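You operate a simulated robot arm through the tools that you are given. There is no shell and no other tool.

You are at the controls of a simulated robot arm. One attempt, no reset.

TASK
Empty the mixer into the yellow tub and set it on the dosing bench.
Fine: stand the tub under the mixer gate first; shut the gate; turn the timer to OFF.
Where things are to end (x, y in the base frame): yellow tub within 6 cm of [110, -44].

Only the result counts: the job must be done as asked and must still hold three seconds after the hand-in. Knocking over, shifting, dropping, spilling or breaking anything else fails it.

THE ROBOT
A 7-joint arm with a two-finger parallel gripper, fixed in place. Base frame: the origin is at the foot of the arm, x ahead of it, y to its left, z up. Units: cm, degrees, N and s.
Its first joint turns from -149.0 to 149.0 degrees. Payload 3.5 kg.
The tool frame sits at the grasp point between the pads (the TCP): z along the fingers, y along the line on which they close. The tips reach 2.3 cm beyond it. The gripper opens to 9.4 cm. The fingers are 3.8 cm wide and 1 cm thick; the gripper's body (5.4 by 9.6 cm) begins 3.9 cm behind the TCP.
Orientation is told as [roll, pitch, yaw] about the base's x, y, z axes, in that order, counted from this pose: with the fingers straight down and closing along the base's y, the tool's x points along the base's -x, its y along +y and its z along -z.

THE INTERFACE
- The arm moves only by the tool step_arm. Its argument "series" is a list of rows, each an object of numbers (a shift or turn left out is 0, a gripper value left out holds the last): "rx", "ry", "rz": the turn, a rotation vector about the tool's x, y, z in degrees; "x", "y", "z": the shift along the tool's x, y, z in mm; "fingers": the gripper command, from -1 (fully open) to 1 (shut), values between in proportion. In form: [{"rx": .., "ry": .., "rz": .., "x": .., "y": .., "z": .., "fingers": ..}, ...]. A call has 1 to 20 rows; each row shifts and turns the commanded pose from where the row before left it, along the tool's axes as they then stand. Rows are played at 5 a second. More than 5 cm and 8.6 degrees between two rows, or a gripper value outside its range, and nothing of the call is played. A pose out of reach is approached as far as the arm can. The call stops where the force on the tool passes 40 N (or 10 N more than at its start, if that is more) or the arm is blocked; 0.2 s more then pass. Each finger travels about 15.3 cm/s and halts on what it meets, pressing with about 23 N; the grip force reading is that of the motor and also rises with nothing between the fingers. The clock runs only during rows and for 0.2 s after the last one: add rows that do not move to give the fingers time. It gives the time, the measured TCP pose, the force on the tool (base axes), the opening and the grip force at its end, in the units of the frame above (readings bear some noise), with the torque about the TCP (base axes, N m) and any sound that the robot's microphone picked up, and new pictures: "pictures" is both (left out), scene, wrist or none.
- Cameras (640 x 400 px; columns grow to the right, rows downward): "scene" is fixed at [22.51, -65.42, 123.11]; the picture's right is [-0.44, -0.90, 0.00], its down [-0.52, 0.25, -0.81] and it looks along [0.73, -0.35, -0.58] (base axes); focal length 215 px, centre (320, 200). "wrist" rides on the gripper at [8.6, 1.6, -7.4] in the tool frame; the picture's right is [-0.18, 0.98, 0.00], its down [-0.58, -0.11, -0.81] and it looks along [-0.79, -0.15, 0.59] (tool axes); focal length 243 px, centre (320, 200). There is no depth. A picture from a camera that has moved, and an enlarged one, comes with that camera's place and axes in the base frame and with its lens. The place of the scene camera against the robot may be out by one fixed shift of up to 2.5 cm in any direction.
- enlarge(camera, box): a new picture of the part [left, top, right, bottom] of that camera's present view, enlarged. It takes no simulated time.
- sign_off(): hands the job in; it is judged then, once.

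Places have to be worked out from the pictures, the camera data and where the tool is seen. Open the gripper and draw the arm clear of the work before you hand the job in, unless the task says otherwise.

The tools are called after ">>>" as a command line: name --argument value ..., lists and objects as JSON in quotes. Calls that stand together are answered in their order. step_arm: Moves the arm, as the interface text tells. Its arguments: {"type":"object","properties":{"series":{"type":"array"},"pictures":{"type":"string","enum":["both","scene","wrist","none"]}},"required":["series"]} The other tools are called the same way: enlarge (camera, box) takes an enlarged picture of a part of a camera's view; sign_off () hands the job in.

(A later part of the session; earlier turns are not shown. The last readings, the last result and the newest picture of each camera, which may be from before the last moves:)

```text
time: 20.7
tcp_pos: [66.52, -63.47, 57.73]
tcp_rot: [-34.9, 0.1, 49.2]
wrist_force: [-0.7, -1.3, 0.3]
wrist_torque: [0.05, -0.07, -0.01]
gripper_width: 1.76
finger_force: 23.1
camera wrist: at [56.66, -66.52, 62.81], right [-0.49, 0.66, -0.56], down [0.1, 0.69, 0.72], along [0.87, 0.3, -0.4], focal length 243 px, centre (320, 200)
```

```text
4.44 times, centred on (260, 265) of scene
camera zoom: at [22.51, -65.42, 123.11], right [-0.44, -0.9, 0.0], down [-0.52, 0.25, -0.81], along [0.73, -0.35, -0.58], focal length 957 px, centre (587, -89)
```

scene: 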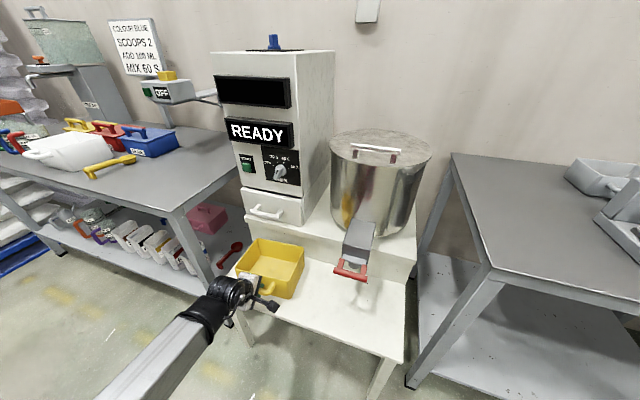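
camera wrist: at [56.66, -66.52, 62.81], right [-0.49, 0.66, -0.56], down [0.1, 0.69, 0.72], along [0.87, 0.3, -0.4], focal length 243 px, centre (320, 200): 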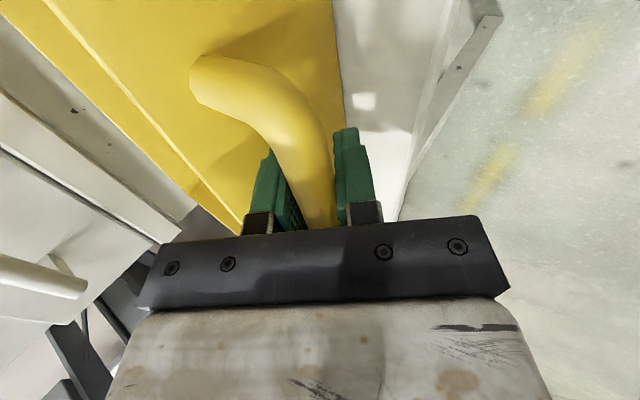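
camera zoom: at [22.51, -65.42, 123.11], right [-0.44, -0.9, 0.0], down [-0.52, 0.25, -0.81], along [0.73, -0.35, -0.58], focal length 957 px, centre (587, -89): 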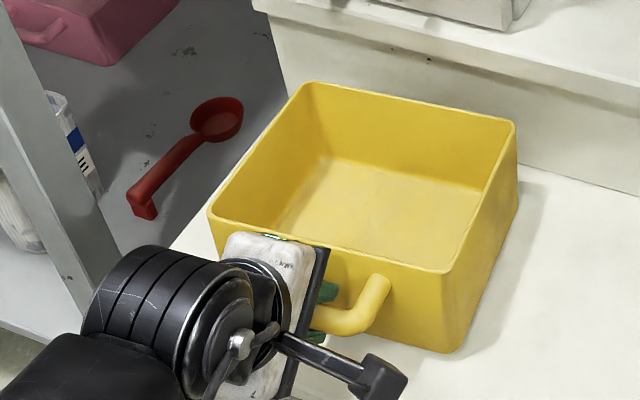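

The force reading barely changed; the tub's front seems raised while its back may still rest. I lift a further 2.5 cm and compare.

>>> step_arm --series '[{"y": -2.9, "z": -4.1}, {"y": -2.9, "z": -4.1}, {"y": -2.9, "z": -4.1}, {"y": -2.9, "z": -4.1}, {"y": -2.9, "z": -4.1}, {}, {}, {}]'

>>> enlarge --camera "scene" --box '[200, 220, 320, 310]'

```text
time: 22.5
tcp_pos: [66.49, -63.64, 60.1]
tcp_rot: [-35.0, 0.0, 49.2]
wrist_force: [0.3, -0.4, -2.2]
wrist_torque: [0.14, 0.14, 0.0]
gripper_width: 1.74
finger_force: 22.9
camera wrist: at [56.64, -66.46, 65.27], right [-0.49, 0.66, -0.56], down [0.1, 0.69, 0.72], along [0.87, 0.3, -0.4], focal length 243 px, centre (320, 200)
```

scene: 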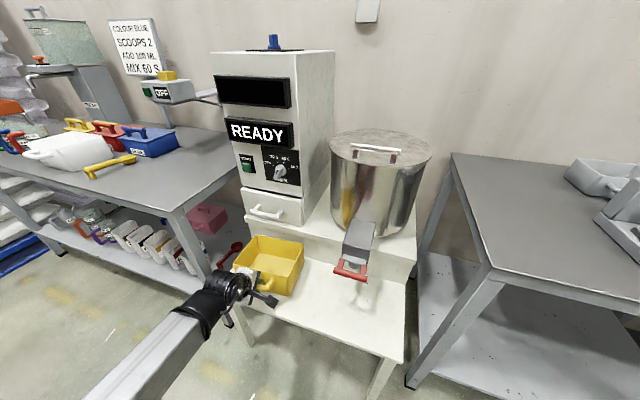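
wrist: 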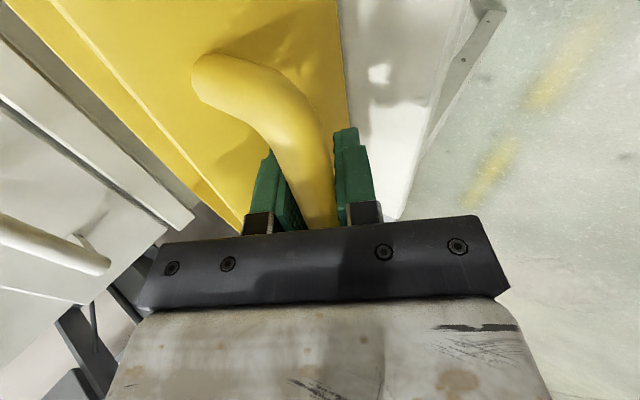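

```text
4.44 times, centred on (260, 265) of scene
camera zoom: at [22.51, -65.42, 123.11], right [-0.44, -0.9, 0.0], down [-0.52, 0.25, -0.81], along [0.73, -0.35, -0.58], focal length 957 px, centre (587, -89)
```

zoom: 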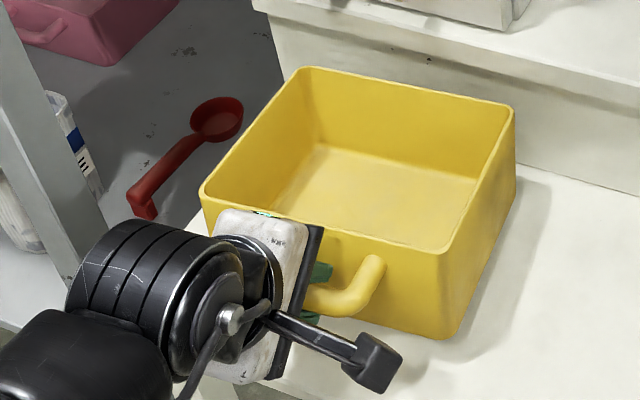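

The tub is off the deck, weighs ~2.2 N and hangs nearly level, hooked on the inner finger. I align its yaw with the mixer and carry it about 28 cm along the deck to stand under the gate outlet near (55.6, -93.1).

>>> step_arm --series '[{"ry": 1.32, "rz": 1.88}, {"ry": 1.32, "rz": 1.89}, {"x": 15, "y": -1, "z": 0.7}, {"x": 25, "y": -1.6, "z": 1.1}, {"x": 25, "y": -1.6, "z": 1.1}, {"x": 25, "y": -1.6, "z": 1.1}, {"x": 25, "y": -1.6, "z": 1.1}, {"x": 25, "y": -1.6, "z": 1.1}, {}, {}]'

>>> enlarge --camera "scene" --box '[220, 190, 420, 340]'

```text
time: 24.7
tcp_pos: [57.05, -74.4, 60.14]
tcp_rot: [-35.0, 0.1, 44.5]
wrist_force: [0.4, -0.3, -3.2]
wrist_torque: [0.13, 0.15, -0.01]
gripper_width: 1.76
finger_force: 22.9
camera wrist: at [47.07, -76.46, 65.27], right [-0.44, 0.7, -0.56], down [0.15, 0.68, 0.72], along [0.89, 0.23, -0.4], focal length 243 px, centre (320, 200)
```

scene: 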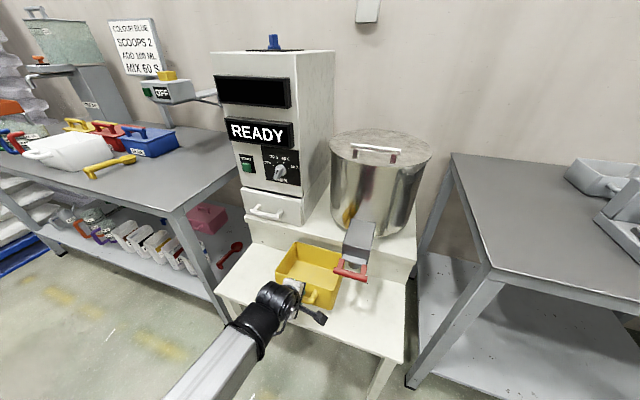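
wrist: 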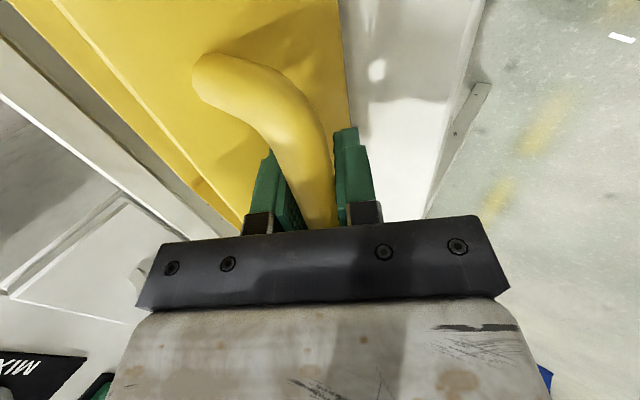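

```text
2.67 times, centred on (320, 265) of scene
camera zoom: at [22.51, -65.42, 123.11], right [-0.44, -0.9, 0.0], down [-0.52, 0.25, -0.81], along [0.73, -0.35, -0.58], focal length 574 px, centre (320, 27)
```

zoom: 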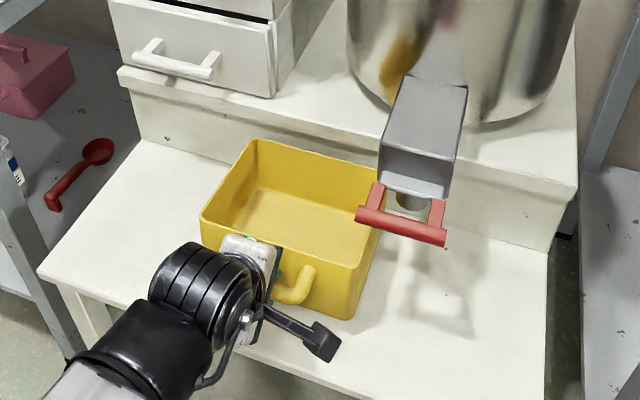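

Halfway there with the tub level and clear below the gate handle. Continuing the remaining 14 cm.

>>> step_arm --series '[{"x": 22, "y": -1.6, "z": 1.1}, {"x": 24, "y": -1.6, "z": 1.1}, {"x": 24, "y": -1.6, "z": 1.1}, {"x": 24, "y": -1.6, "z": 1.1}, {"x": 24, "y": -1.6, "z": 1.1}, {"x": 23, "y": -1.6, "z": 1.1}, {}, {}]'

>>> enlarge --camera "scene" --box '[260, 190, 420, 310]'

```text
time: 26.5
tcp_pos: [48.0, -85.1, 60.45]
tcp_rot: [-35.0, 0.1, 44.7]
wrist_force: [-0.4, 0.2, -2.3]
wrist_torque: [0.16, 0.17, -0.01]
gripper_width: 1.75
finger_force: 23.3
camera wrist: at [38.06, -87.17, 65.5], right [-0.44, 0.7, -0.56], down [0.15, 0.68, 0.72], along [0.89, 0.23, -0.4], focal length 243 px, centre (320, 200)
```

scene: 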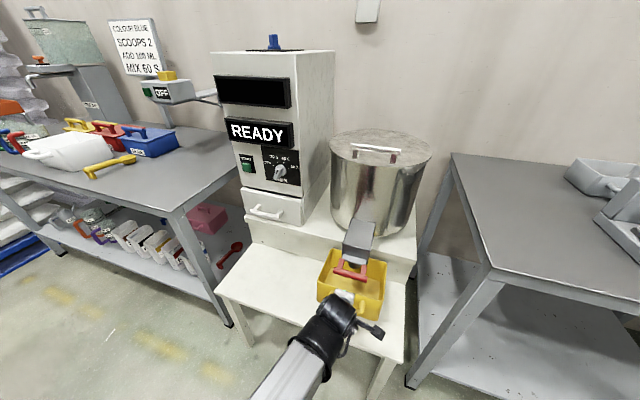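
wrist: 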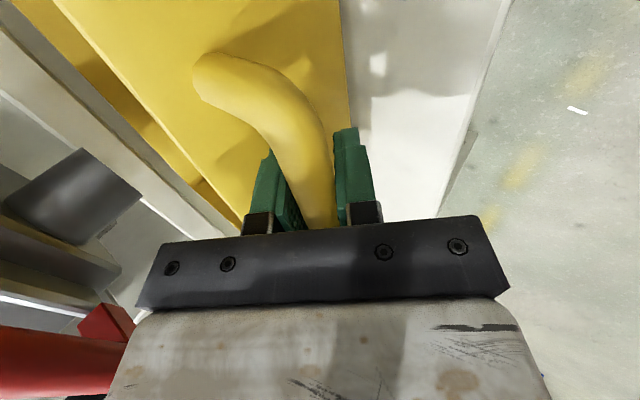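

```text
3.33 times, centred on (340, 250) of scene
camera zoom: at [22.51, -65.42, 123.11], right [-0.44, -0.9, 0.0], down [-0.52, 0.25, -0.81], along [0.73, -0.35, -0.58], focal length 718 px, centre (253, 33)
```

zoom: 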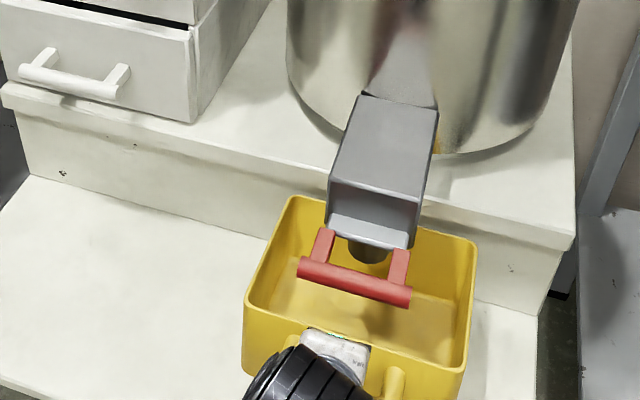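

The tub hangs right under the outlet nozzle (nozzle bottom ≈ z 65, near (56.2, -93.7)). I lower it straight down 4.2 cm to stand on the deck.

>>> step_arm --series '[{"y": 4.9, "z": 7.0}, {"y": 4.9, "z": 7.0}, {"y": 4.9, "z": 7.0}, {"y": 4.9, "z": 7.0}, {"y": 4.5, "z": 6.4}, {}, {}]'

>>> enlarge --camera "scene" --box '[260, 190, 420, 310]'

```text
time: 28.1
tcp_pos: [47.85, -85.08, 56.08]
tcp_rot: [-35.1, 0.1, 44.6]
wrist_force: [-3.7, 6.8, 18.5]
wrist_torque: [0.04, 0.06, -0.02]
gripper_width: 1.74
finger_force: 23.0
camera wrist: at [37.91, -87.08, 61.37], right [-0.43, 0.7, -0.57], down [0.15, 0.68, 0.72], along [0.89, 0.23, -0.4], focal length 243 px, centre (320, 200)
```

scene: 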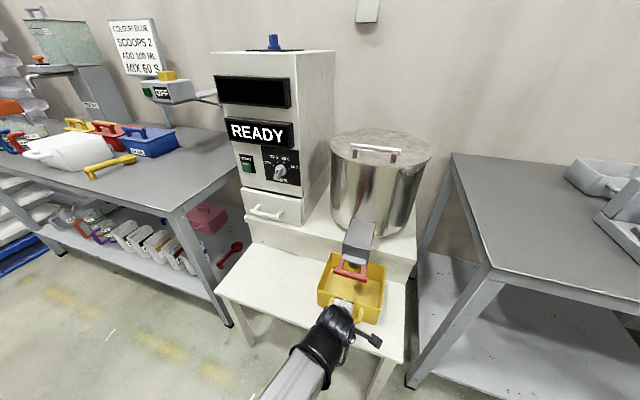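
wrist: 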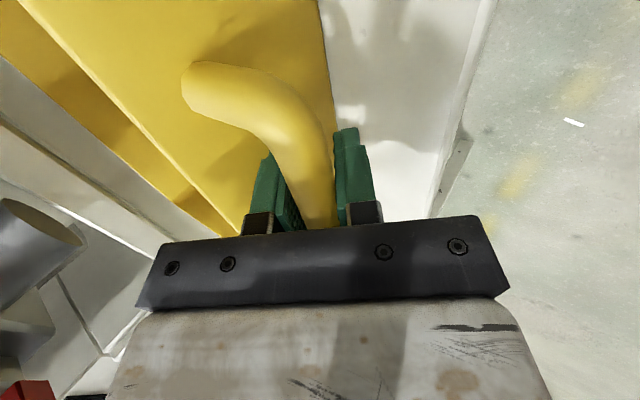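

```text
3.33 times, centred on (340, 250) of scene
camera zoom: at [22.51, -65.42, 123.11], right [-0.44, -0.9, 0.0], down [-0.52, 0.25, -0.81], along [0.73, -0.35, -0.58], focal length 718 px, centre (253, 33)
```

zoom: 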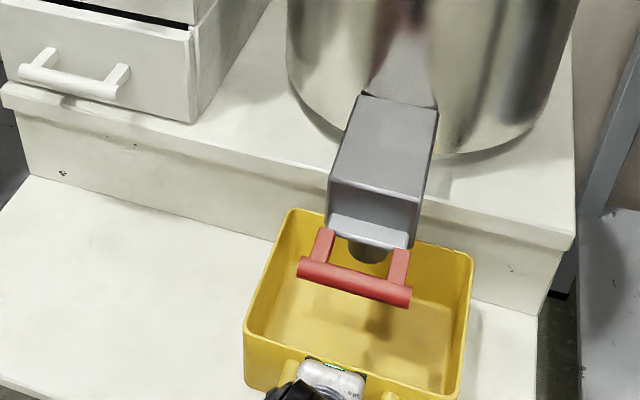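

The tub stands on the deck under the nozzle. I ease the pressure slightly, open the fingers just enough (3 cm), and withdraw along the finger axis.

>>> step_arm --series '[{"y": -0.8, "z": -1.2}, {"fingers": 0.36}, {}, {}, {"z": -15}, {"z": -25}, {"z": -30}, {"z": -30}, {}]'

>>> enlarge --camera "scene" --box '[260, 190, 420, 310]'

```text
time: 30.1
tcp_pos: [43.82, -80.85, 64.62]
tcp_rot: [-34.9, 0.1, 44.6]
wrist_force: [-0.1, 0.1, 1.0]
wrist_torque: [0.01, 0.02, 0.01]
gripper_width: 3.0
finger_force: 0.1
camera wrist: at [33.92, -82.88, 69.77], right [-0.44, 0.7, -0.56], down [0.15, 0.68, 0.72], along [0.89, 0.23, -0.4], focal length 243 px, centre (320, 200)
```

scene: 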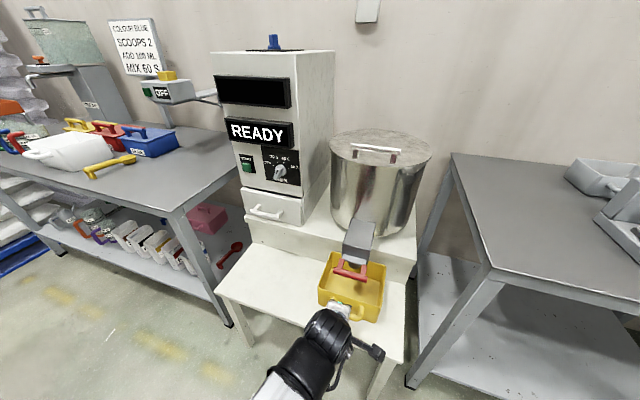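
wrist: 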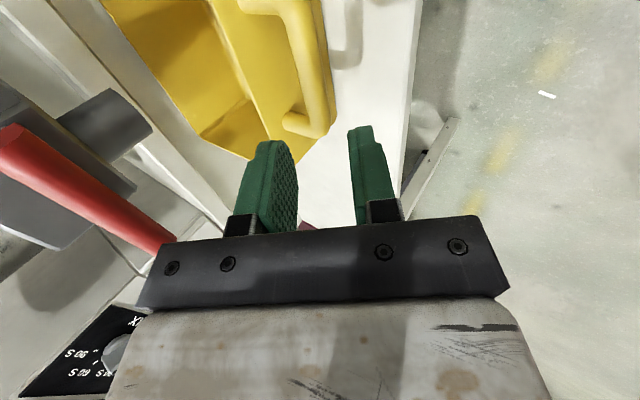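

```text
3.33 times, centred on (340, 250) of scene
camera zoom: at [22.51, -65.42, 123.11], right [-0.44, -0.9, 0.0], down [-0.52, 0.25, -0.81], along [0.73, -0.35, -0.58], focal length 718 px, centre (253, 33)
```

zoom: 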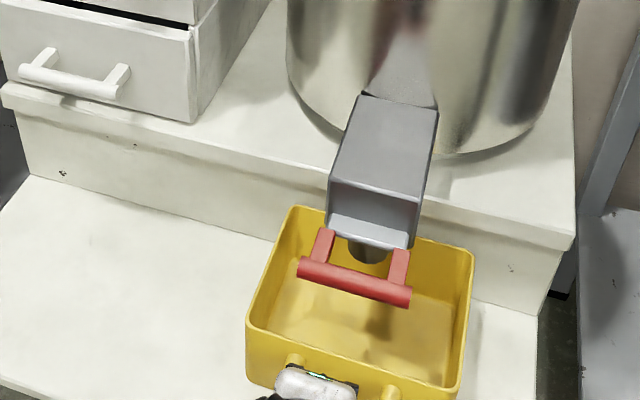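

Tub released in place. Next the gate: I rise to a pre-grasp pose ~8 cm above/before the red handle bar, fingers opened to about 4.2 cm.

>>> step_arm --series '[{"y": -25.2, "z": -36, "fingers": 0.1}, {"y": -25.2, "z": -36}, {"y": -25.2, "z": -36}, {}, {"y": -20, "z": 14}, {"y": -20, "z": 14, "x": 2}, {}, {}]'

>>> enlarge --camera "wrist" --box '[180, 0, 440, 180]'

```text
time: 31.9
tcp_pos: [47.06, -84.56, 77.65]
tcp_rot: [-34.9, 0.1, 44.8]
wrist_force: [0.0, -0.6, 0.5]
wrist_torque: [-0.02, 0.01, 0.01]
gripper_width: 4.24
finger_force: 0.1
camera wrist: at [37.1, -86.55, 82.82], right [-0.44, 0.7, -0.56], down [0.15, 0.68, 0.72], along [0.89, 0.23, -0.4], focal length 243 px, centre (320, 200)
```

scene: 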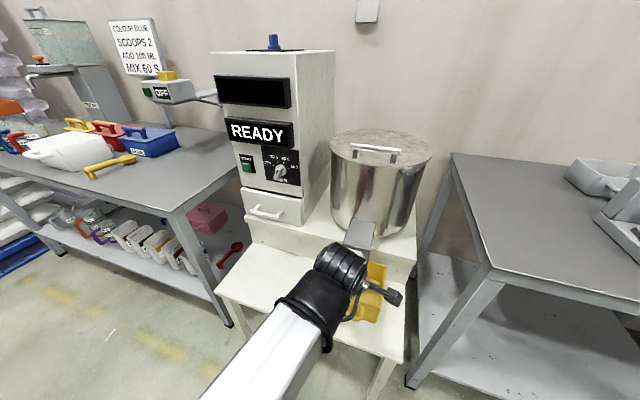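
wrist: 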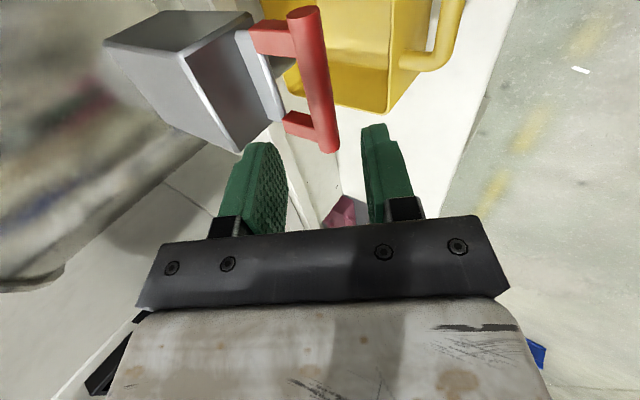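

```text
2.22 times, centred on (310, 90) of wrist
camera zoom: at [37.1, -86.55, 82.82], right [-0.44, 0.7, -0.56], down [0.15, 0.68, 0.72], along [0.89, 0.23, -0.4], focal length 539 px, centre (342, 444)
```

zoom: 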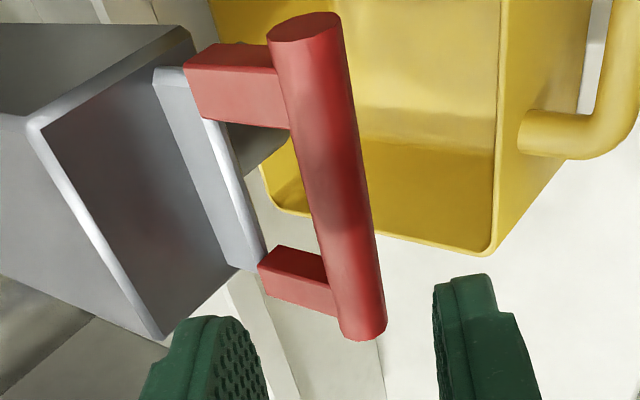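

The red bar is centred in front of the fingers with ~5 cm clear between its arms. I set a 3.4 cm opening, nudge y, and slide down over the bar.

>>> step_arm --series '[{"y": -1.5, "fingers": 0.277}, {"z": 18}, {"z": 18}, {"z": 18}, {"z": 15}, {"z": 12}, {}, {}]'

>>> enlarge --camera "wrist" --box '[180, 60, 440, 240]'

```text
time: 33.7
tcp_pos: [50.55, -87.71, 71.04]
tcp_rot: [-35.0, 0.1, 44.7]
wrist_force: [-0.1, 0.5, 0.0]
wrist_torque: [-0.03, 0.01, 0.03]
gripper_width: 3.35
finger_force: 0.1
camera wrist: at [40.54, -89.87, 76.22], right [-0.44, 0.7, -0.56], down [0.15, 0.68, 0.72], along [0.89, 0.23, -0.4], focal length 243 px, centre (320, 200)
```

scene: 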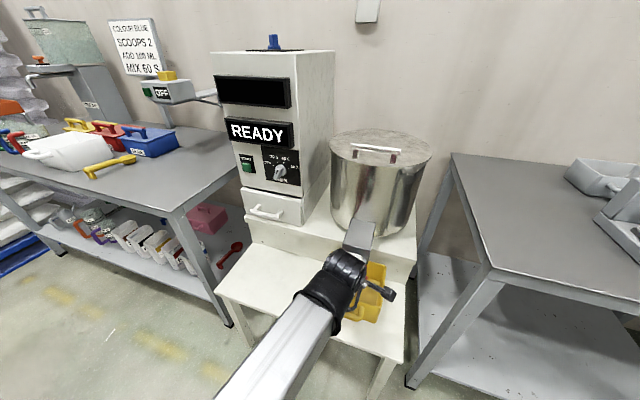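
wrist: 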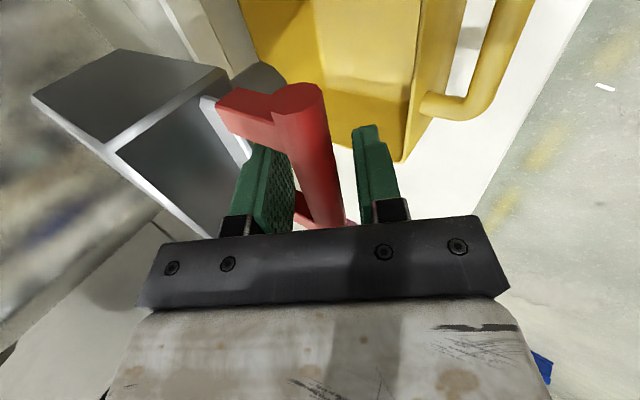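

```text
2.22 times, centred on (310, 150) of wrist
camera zoom: at [40.54, -89.87, 76.22], right [-0.44, 0.7, -0.56], down [0.15, 0.68, 0.72], along [0.89, 0.23, -0.4], focal length 539 px, centre (342, 311)
```

zoom: 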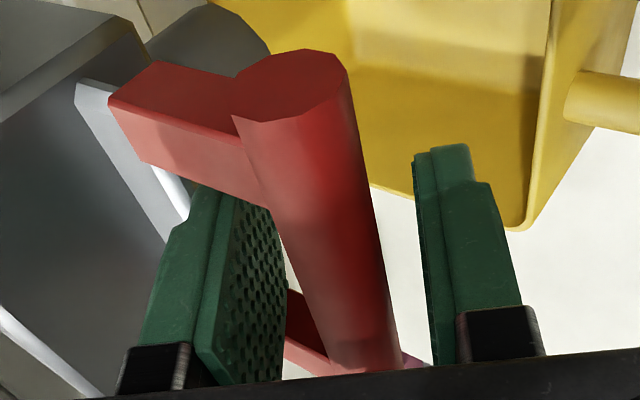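

The bar sits between the pads with no contact force. Closing the gripper on the gate handle.

>>> step_arm --series '[{"fingers": 1}, {}, {}, {}]' --pictures "wrist"

```text
time: 34.7
tcp_pos: [50.5, -87.81, 71.01]
tcp_rot: [-35.1, 0.1, 44.7]
wrist_force: [-5.2, 5.9, -7.2]
wrist_torque: [-0.37, 0.29, 0.78]
gripper_width: 1.77
finger_force: 45.4
camera wrist: at [40.51, -89.85, 76.19], right [-0.44, 0.7, -0.56], down [0.15, 0.68, 0.72], along [0.89, 0.23, -0.4], focal length 243 px, centre (320, 200)
```

wrist: 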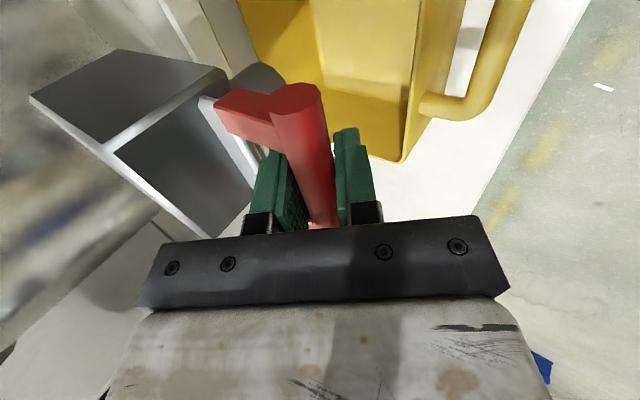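

Gripped. I now pull the handle gently outward (along the gate's slide direction) by 1.5 cm and check the resistance.

>>> step_arm --series '[{"y": 4.1, "z": -2.87}, {"y": 4.1, "z": -2.87}, {"y": 4.1, "z": -2.87}, {}]'

>>> enlarge --camera "scene" --box '[260, 190, 420, 310]'

```text
time: 35.7
tcp_pos: [49.42, -86.78, 71.1]
tcp_rot: [-34.9, 0.2, 44.6]
wrist_force: [-7.0, -8.7, -8.1]
wrist_torque: [-0.16, 0.09, 0.93]
gripper_width: 1.8
finger_force: 45.2
camera wrist: at [39.52, -88.85, 76.19], right [-0.44, 0.7, -0.56], down [0.15, 0.68, 0.72], along [0.89, 0.23, -0.4], focal length 243 px, centre (320, 200)
```

scene: 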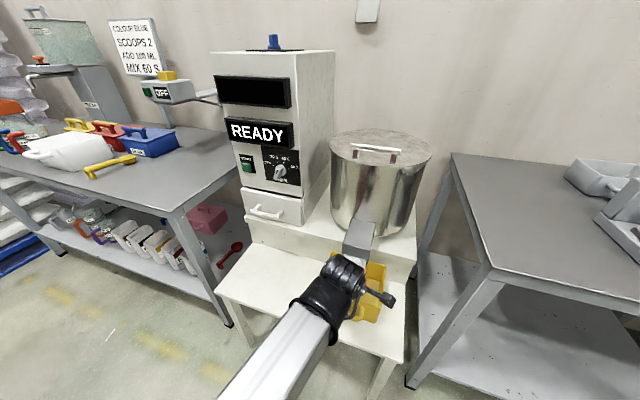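
wrist: 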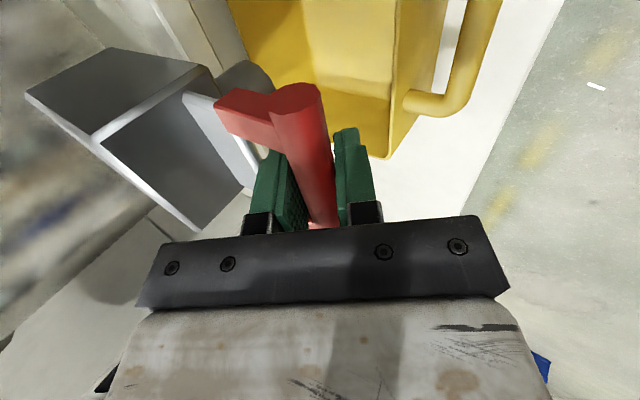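

```text
3.33 times, centred on (340, 250) of scene
camera zoom: at [22.51, -65.42, 123.11], right [-0.44, -0.9, 0.0], down [-0.52, 0.25, -0.81], along [0.73, -0.35, -0.58], focal length 718 px, centre (253, 33)
```

zoom: 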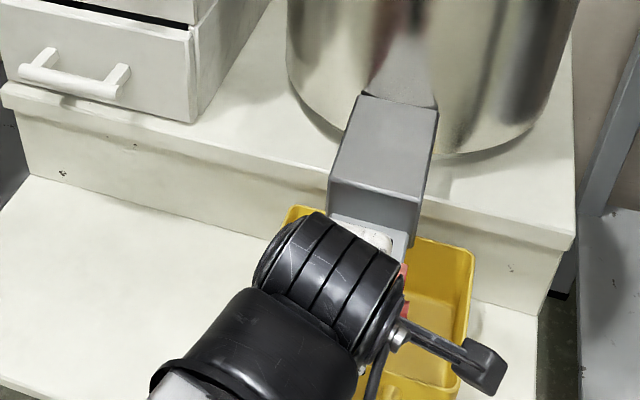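

The slide moves out with the hand at low force. Continuing to pull 2 cm more, watching for flow.

>>> step_arm --series '[{"y": 4.1, "z": -2.87}, {"y": 4.1, "z": -2.87}, {"y": 4.1, "z": -2.87}, {"y": 4.1, "z": -2.87}, {}]' --pictures "wrist"

```text
time: 36.9
tcp_pos: [48.13, -85.52, 71.04]
tcp_rot: [-35.2, 0.2, 44.5]
wrist_force: [-11.8, -13.2, 12.1]
wrist_torque: [-0.44, 0.41, 0.69]
gripper_width: 1.75
finger_force: 45.1
camera wrist: at [38.15, -87.46, 76.18], right [-0.43, 0.7, -0.57], down [0.15, 0.68, 0.72], along [0.89, 0.23, -0.4], focal length 243 px, centre (320, 200)
```

wrist: 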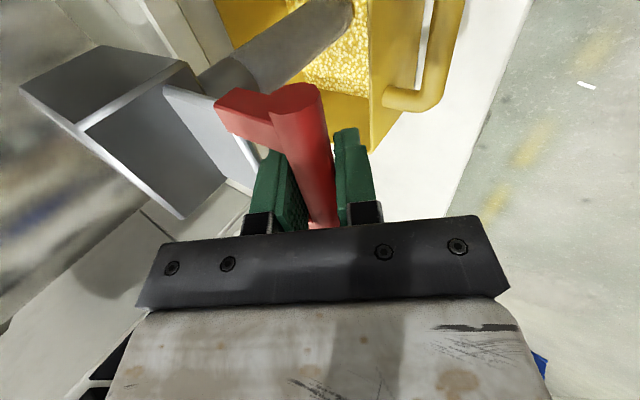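

Material is streaming from the nozzle into the tub. I hold the gate open and wait, watching the flow.

>>> step_arm --series '[{}, {}, {}, {}, {}, {}, {}, {}, {}, {}]'

>>> enlarge --camera "wrist" --box '[180, 0, 440, 130]'

```text
time: 39.1
tcp_pos: [48.08, -85.32, 71.13]
tcp_rot: [-35.2, 0.2, 44.6]
wrist_force: [-16.1, -17.6, 29.1]
wrist_torque: [-0.08, 0.19, 0.93]
gripper_width: 1.77
finger_force: 44.8
camera wrist: at [38.14, -87.45, 76.17], right [-0.43, 0.7, -0.57], down [0.15, 0.68, 0.72], along [0.89, 0.23, -0.4], focal length 243 px, centre (320, 200)
```

scene: 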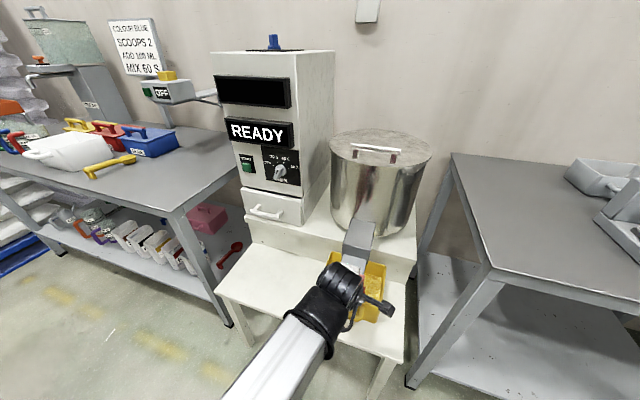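
wrist: 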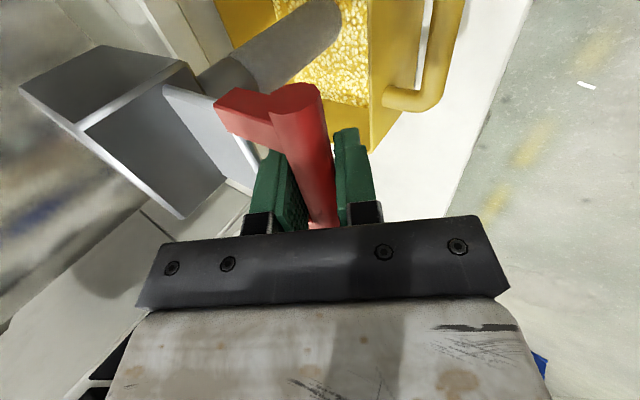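

```text
2.46 times, centred on (310, 65) of wrist
camera zoom: at [38.14, -87.45, 76.17], right [-0.43, 0.7, -0.57], down [0.15, 0.68, 0.72], along [0.89, 0.23, -0.4], focal length 597 px, centre (345, 532)
```

zoom: 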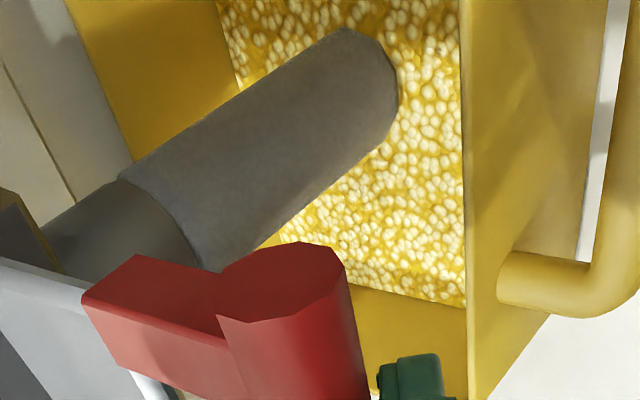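

The flow continues and the tub level rises. The hand is pressing slightly on the handle, so I relax by ~1 mm and keep waiting.

>>> step_arm --series '[{"x": 0.7, "y": -0.6, "z": -0.8}, {}, {}, {}, {}, {}, {}, {}, {}, {}]' --pictures "wrist"

>>> enlarge --camera "wrist" --box '[180, 0, 440, 130]'

```text
time: 41.3
tcp_pos: [48.24, -85.32, 70.96]
tcp_rot: [-34.9, 0.0, 44.8]
wrist_force: [2.4, 5.9, -2.5]
wrist_torque: [-0.18, 0.16, 0.99]
gripper_width: 1.77
finger_force: 45.9
camera wrist: at [38.14, -87.47, 76.17], right [-0.44, 0.7, -0.56], down [0.15, 0.67, 0.72], along [0.89, 0.23, -0.4], focal length 243 px, centre (320, 200)
```

wrist: 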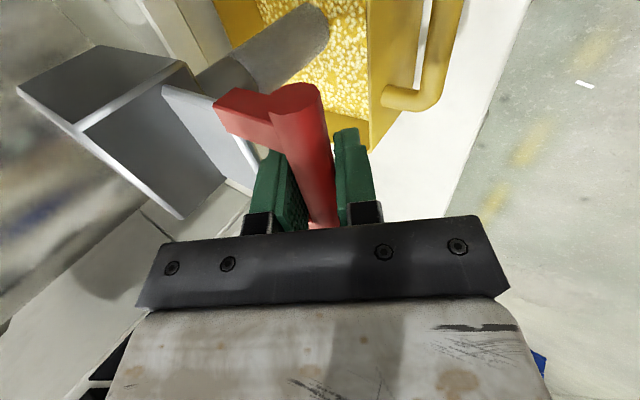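

```text
2.46 times, centred on (310, 65) of wrist
camera zoom: at [38.14, -87.47, 76.17], right [-0.44, 0.7, -0.56], down [0.15, 0.67, 0.72], along [0.89, 0.23, -0.4], focal length 597 px, centre (345, 532)
```

zoom: 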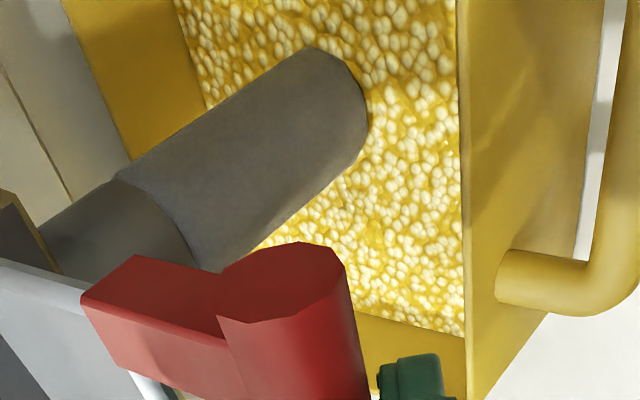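

Forces relaxed; level is rising steadily. I keep the gate open and wait on.

>>> step_arm --series '[{}, {}, {}, {}, {}, {}, {}, {}, {}, {}]' --pictures "wrist"

>>> enlarge --camera "wrist" --box '[180, 0, 440, 130]'

```text
time: 43.5
tcp_pos: [48.19, -85.42, 71.15]
tcp_rot: [-35.0, 0.2, 44.7]
wrist_force: [13.6, 16.2, -9.2]
wrist_torque: [-0.27, 0.29, 0.74]
gripper_width: 1.78
finger_force: 45.5
camera wrist: at [38.16, -87.49, 76.18], right [-0.44, 0.7, -0.56], down [0.15, 0.68, 0.72], along [0.89, 0.23, -0.4], focal length 243 px, centre (320, 200)
```

wrist: 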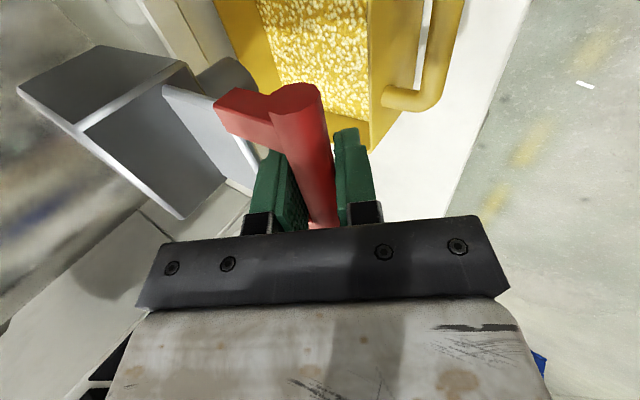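

```text
2.46 times, centred on (310, 65) of wrist
camera zoom: at [38.16, -87.49, 76.18], right [-0.44, 0.7, -0.56], down [0.15, 0.68, 0.72], along [0.89, 0.23, -0.4], focal length 597 px, centre (345, 532)
```

zoom: 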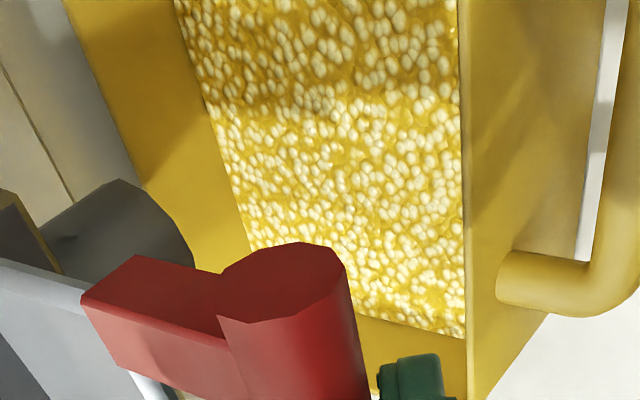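

The stream has stopped. I pull the slide another 1 cm to make sure nothing is left behind a half-open gate, and look.

>>> step_arm --series '[{"x": -0.4}, {"y": 4.1, "z": -2.87}, {"y": 4.1, "z": -2.87}, {}, {}, {}, {}, {}]'

>>> enlarge --camera "wrist" --box '[140, 0, 440, 150]'

>>> enlarge --camera "scene" --box '[210, 60, 310, 190]'

```text
time: 45.3
tcp_pos: [47.4, -84.72, 71.02]
tcp_rot: [-34.9, 0.0, 44.8]
wrist_force: [13.2, 17.5, -27.0]
wrist_torque: [-0.75, 0.58, 0.42]
gripper_width: 1.78
finger_force: 45.4
camera wrist: at [37.48, -86.81, 76.19], right [-0.44, 0.7, -0.56], down [0.15, 0.67, 0.72], along [0.89, 0.23, -0.4], focal length 243 px, centre (320, 200)
```

scene: 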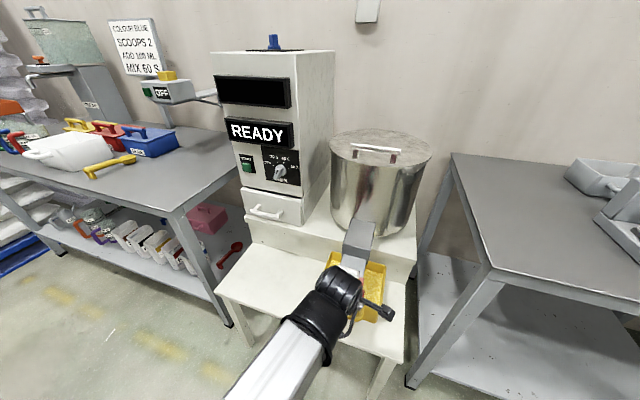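
wrist: 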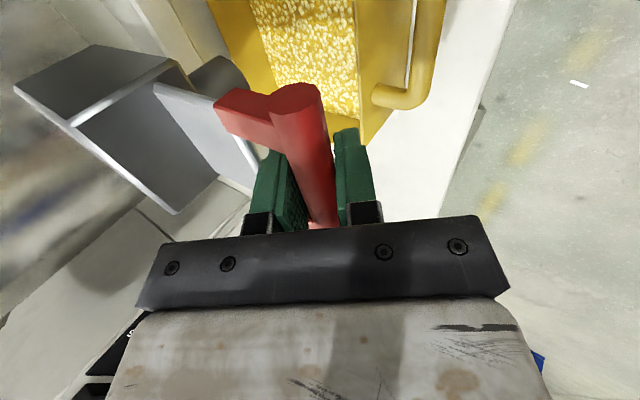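

```text
2.13 times, centred on (290, 75) of wrist
camera zoom: at [37.48, -86.81, 76.19], right [-0.44, 0.7, -0.56], down [0.15, 0.67, 0.72], along [0.89, 0.23, -0.4], focal length 518 px, centre (384, 467)
```

zoom: 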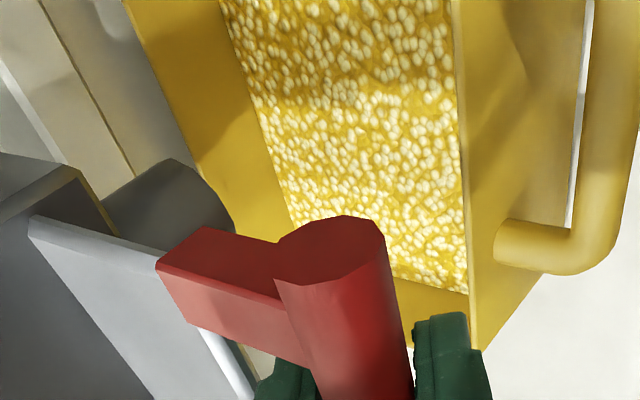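

```text
3.08 times, centred on (260, 125) of scene
camera zoom: at [22.51, -65.42, 123.11], right [-0.44, -0.9, 0.0], down [-0.52, 0.25, -0.81], along [0.73, -0.35, -0.58], focal length 662 px, centre (505, 431)
```

zoom: 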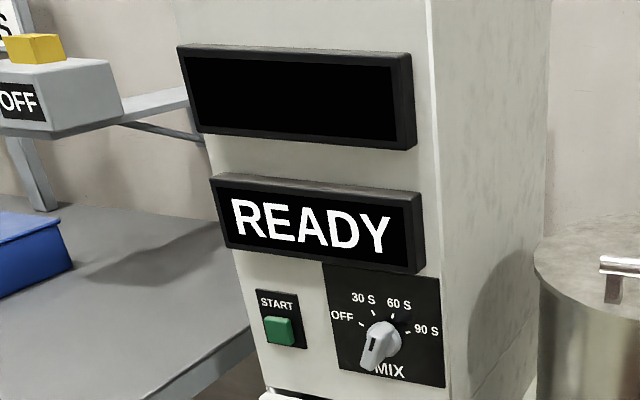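

No further flow: the mixer is empty. Now I push the slide back in to shut the gate (4 cm, then the last millimetres gently).

>>> step_arm --series '[{"x": -0.4, "y": 0.4, "z": 0.6}, {"y": -4.1, "z": 2.87}, {"y": -4.1, "z": 2.87}, {"y": -4.1, "z": 2.87}, {"y": -4.1, "z": 2.87}, {"y": -4.1, "z": 2.87}, {"y": -4.1, "z": 2.87}, {"y": -4.1, "z": 2.87}, {"y": -4.1, "z": 2.87}, {}]' --pictures "wrist"

```text
time: 47.5
tcp_pos: [50.45, -87.52, 71.03]
tcp_rot: [-35.1, 0.2, 44.7]
wrist_force: [14.6, 12.2, -8.4]
wrist_torque: [-0.82, 0.78, 0.21]
gripper_width: 1.76
finger_force: 45.8
camera wrist: at [40.35, -89.69, 76.19], right [-0.44, 0.7, -0.56], down [0.15, 0.68, 0.72], along [0.89, 0.23, -0.4], focal length 243 px, centre (320, 200)
```

wrist: 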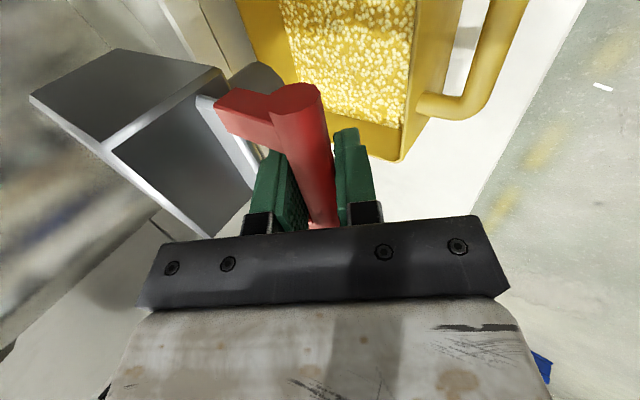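

About 2 mm remains compared with the shut position. I push gently until it seats.

>>> step_arm --series '[{"x": -0.3, "y": -1.64, "z": 1.15}, {"y": -1.64, "z": 1.15}, {}, {}]' --pictures "wrist"

```text
time: 48.5
tcp_pos: [50.46, -87.68, 71.09]
tcp_rot: [-34.9, 0.0, 44.7]
wrist_force: [4.8, 24.4, -9.4]
wrist_torque: [-0.5, 0.46, 0.56]
gripper_width: 1.76
finger_force: 45.2
camera wrist: at [40.51, -89.85, 76.2], right [-0.44, 0.7, -0.56], down [0.15, 0.67, 0.72], along [0.89, 0.23, -0.4], focal length 243 px, centre (320, 200)
```

wrist: 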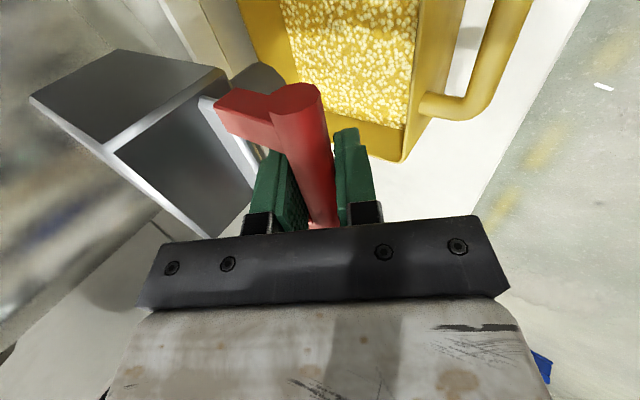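

The handle is back at its original shut position and pushes back (~14 N). One more gentle millimetre to be sure it is fully seated.

>>> step_arm --series '[{"y": -0.9, "z": 0.6}, {}, {}]' --pictures "none"

```text
time: 49.3
tcp_pos: [50.53, -87.81, 70.99]
tcp_rot: [-34.9, 0.2, 44.7]
wrist_force: [-10.1, 28.8, -4.8]
wrist_torque: [-0.22, 0.05, 0.91]
gripper_width: 1.75
finger_force: 44.9
```

Gate is firmly shut. I open the fingers and withdraw along the finger axis, then look at the result.

>>> step_arm --series '[{"fingers": 0.277}, {}, {}, {"z": -15}, {"z": -25}, {"z": -30}, {"z": -30}, {}]'

>>> enlarge --camera "wrist" --box '[100, 0, 440, 200]'

>>> enlarge --camera "scene" --box '[260, 190, 420, 310]'

```text
time: 51.1
tcp_pos: [46.44, -83.78, 79.16]
tcp_rot: [-34.9, 0.1, 44.6]
wrist_force: [0.9, -1.0, -0.4]
wrist_torque: [0.0, 0.02, -0.03]
gripper_width: 3.39
finger_force: 0.2
camera wrist: at [36.45, -85.82, 84.33], right [-0.44, 0.7, -0.56], down [0.15, 0.68, 0.72], along [0.89, 0.23, -0.4], focal length 243 px, centre (320, 200)
```

scene: 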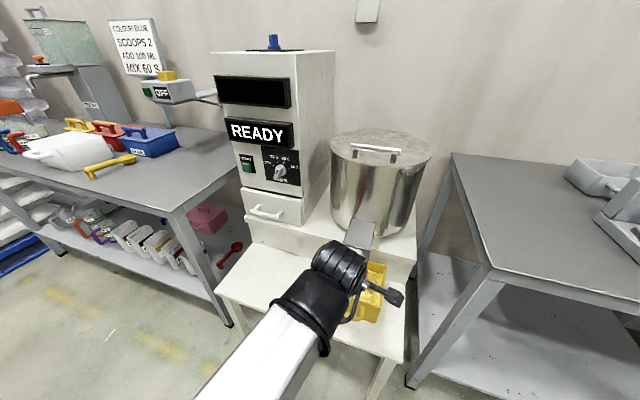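
wrist: 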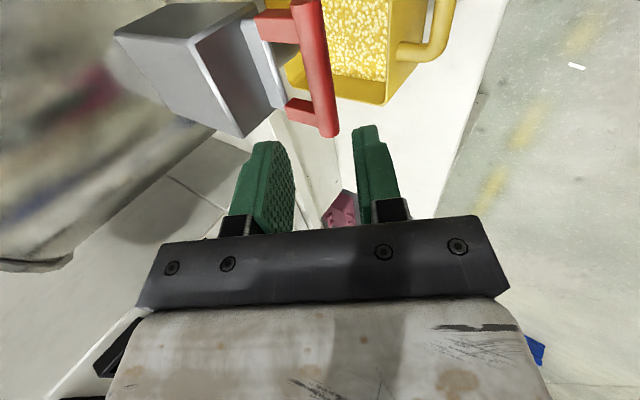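

```text
1.88 times, centred on (270, 100) of wrist
camera zoom: at [36.45, -85.82, 84.33], right [-0.44, 0.7, -0.56], down [0.15, 0.68, 0.72], along [0.89, 0.23, -0.4], focal length 457 px, centre (414, 388)
```

zoom: 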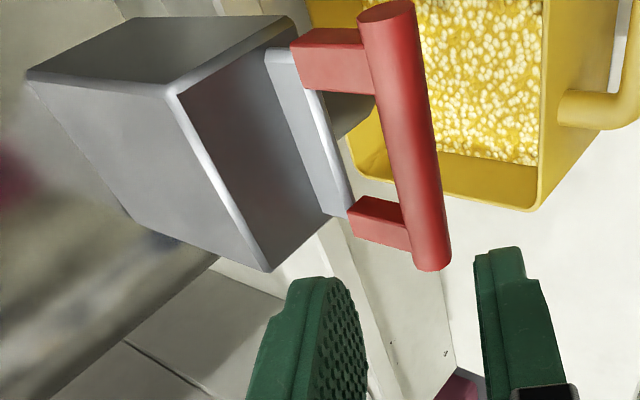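

```text
3.33 times, centred on (340, 250) of scene
camera zoom: at [22.51, -65.42, 123.11], right [-0.44, -0.9, 0.0], down [-0.52, 0.25, -0.81], along [0.73, -0.35, -0.58], focal length 718 px, centre (253, 33)
```

zoom: 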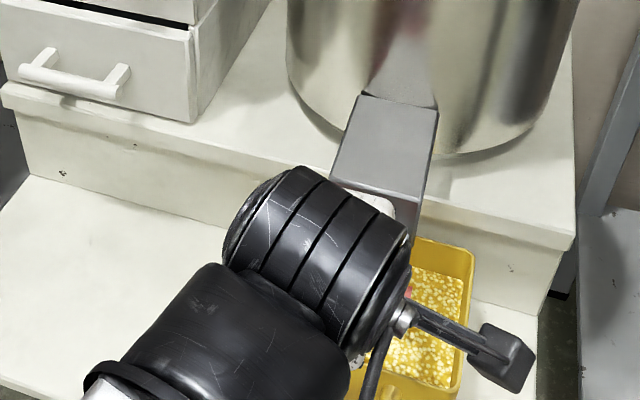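

Gate shut, tub about half full. I go back down to the tub-handle pre-grasp pose and check alignment.

>>> step_arm --series '[{"y": 16.1, "z": -11.3, "x": -2}, {"y": 16.1, "z": -11.3, "fingers": 0.33}, {"y": 27.7, "z": 39.7}, {"y": 27.7, "z": 39.7}, {"y": 27.7, "z": 39.7}, {}, {}]'

>>> enlarge --camera "wrist" --box '[200, 0, 440, 180]'

```text
time: 52.7
tcp_pos: [43.91, -80.98, 65.05]
tcp_rot: [-35.1, 0.1, 44.7]
wrist_force: [0.0, -0.6, 0.3]
wrist_torque: [-0.02, 0.0, 0.0]
gripper_width: 3.15
finger_force: 0.1
camera wrist: at [34.05, -83.1, 70.1], right [-0.44, 0.7, -0.56], down [0.15, 0.68, 0.72], along [0.89, 0.23, -0.4], focal length 243 px, centre (320, 200)
```

scene: 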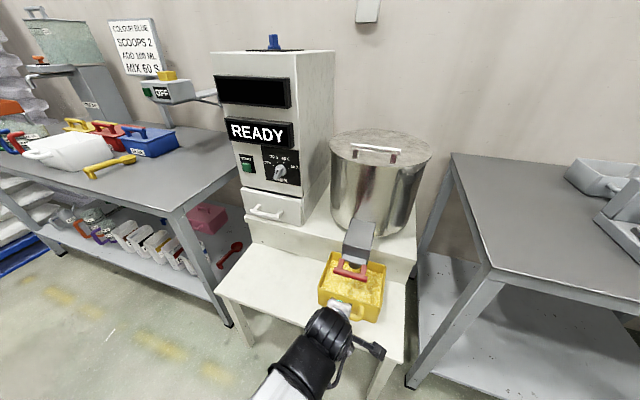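
wrist: 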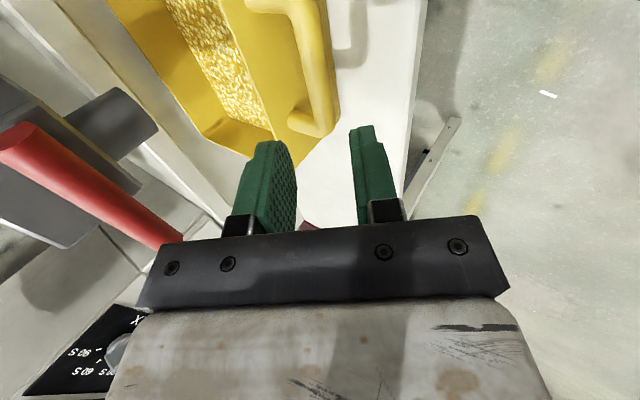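

```text
2.22 times, centred on (320, 90) of wrist
camera zoom: at [34.05, -83.1, 70.1], right [-0.44, 0.7, -0.56], down [0.15, 0.68, 0.72], along [0.89, 0.23, -0.4], focal length 539 px, centre (320, 444)
```

zoom: 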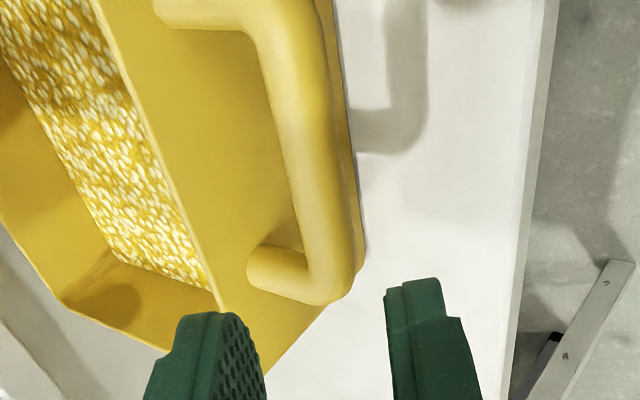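

Handle is aligned (bar ~10 cm ahead, parallel, slightly off in x). I narrow to 2.8 cm and slide down over it.

>>> step_arm --series '[{"x": 2, "y": -1, "fingers": 0.4}, {"z": 20}, {"z": 20}, {"z": 20}, {"z": 20}, {"z": 15}, {"z": 14}, {}, {}]'

>>> enlarge --camera "wrist" --box '[160, 0, 440, 230]'

```text
time: 54.7
tcp_pos: [48.29, -85.46, 55.84]
tcp_rot: [-35.1, 0.1, 44.7]
wrist_force: [-3.3, 4.7, 9.9]
wrist_torque: [0.04, -0.04, -0.02]
gripper_width: 2.9
finger_force: 0.9
camera wrist: at [38.35, -87.56, 61.03], right [-0.44, 0.7, -0.57], down [0.15, 0.68, 0.72], along [0.89, 0.23, -0.4], focal length 243 px, centre (320, 200)
```

scene: 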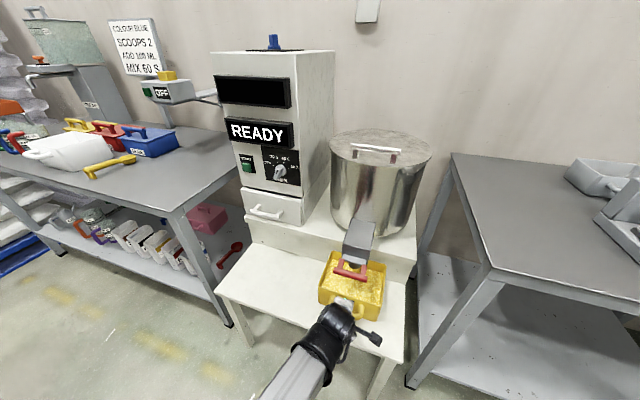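
wrist: 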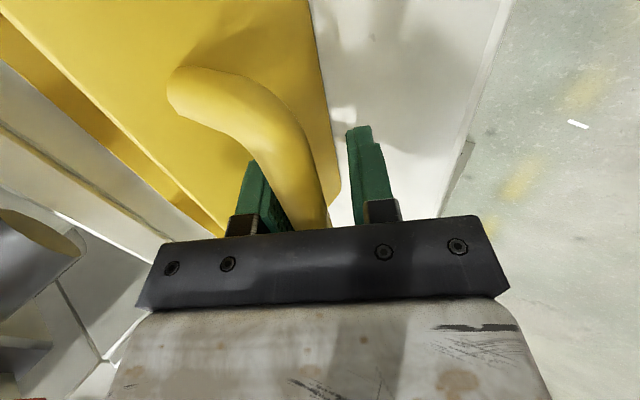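

```text
1.74 times, centred on (300, 115) of wrist
camera zoom: at [38.35, -87.56, 61.03], right [-0.44, 0.7, -0.57], down [0.15, 0.68, 0.72], along [0.89, 0.23, -0.4], focal length 422 px, centre (355, 348)
```

zoom: 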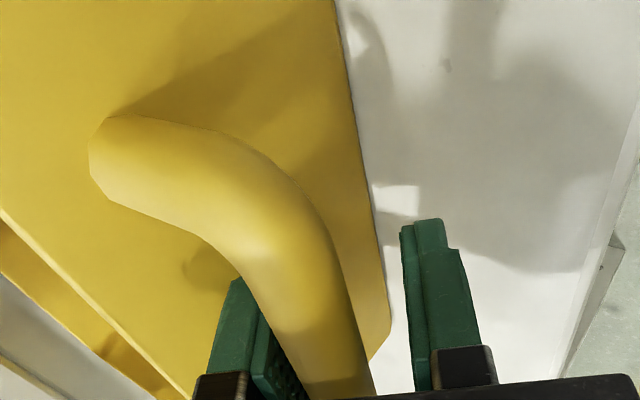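

Light contact: the inner fingertip touches the tub wall, exactly the hook contact I want. Closing the grip.

>>> step_arm --series '[{"fingers": 1}, {}, {}, {}, {}]' --pictures "wrist"

```text
time: 55.9
tcp_pos: [48.41, -85.51, 55.89]
tcp_rot: [-35.1, 0.1, 44.6]
wrist_force: [2.0, -1.1, 14.1]
wrist_torque: [-0.05, 0.13, -0.1]
gripper_width: 1.77
finger_force: 22.9
camera wrist: at [38.37, -87.59, 61.02], right [-0.44, 0.7, -0.57], down [0.15, 0.68, 0.72], along [0.89, 0.23, -0.4], focal length 243 px, centre (320, 200)
```

wrist: 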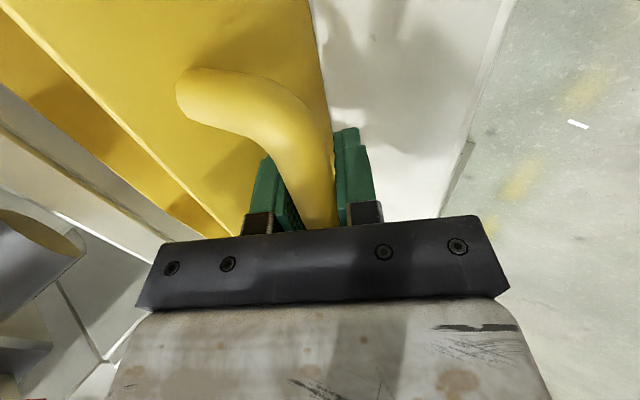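

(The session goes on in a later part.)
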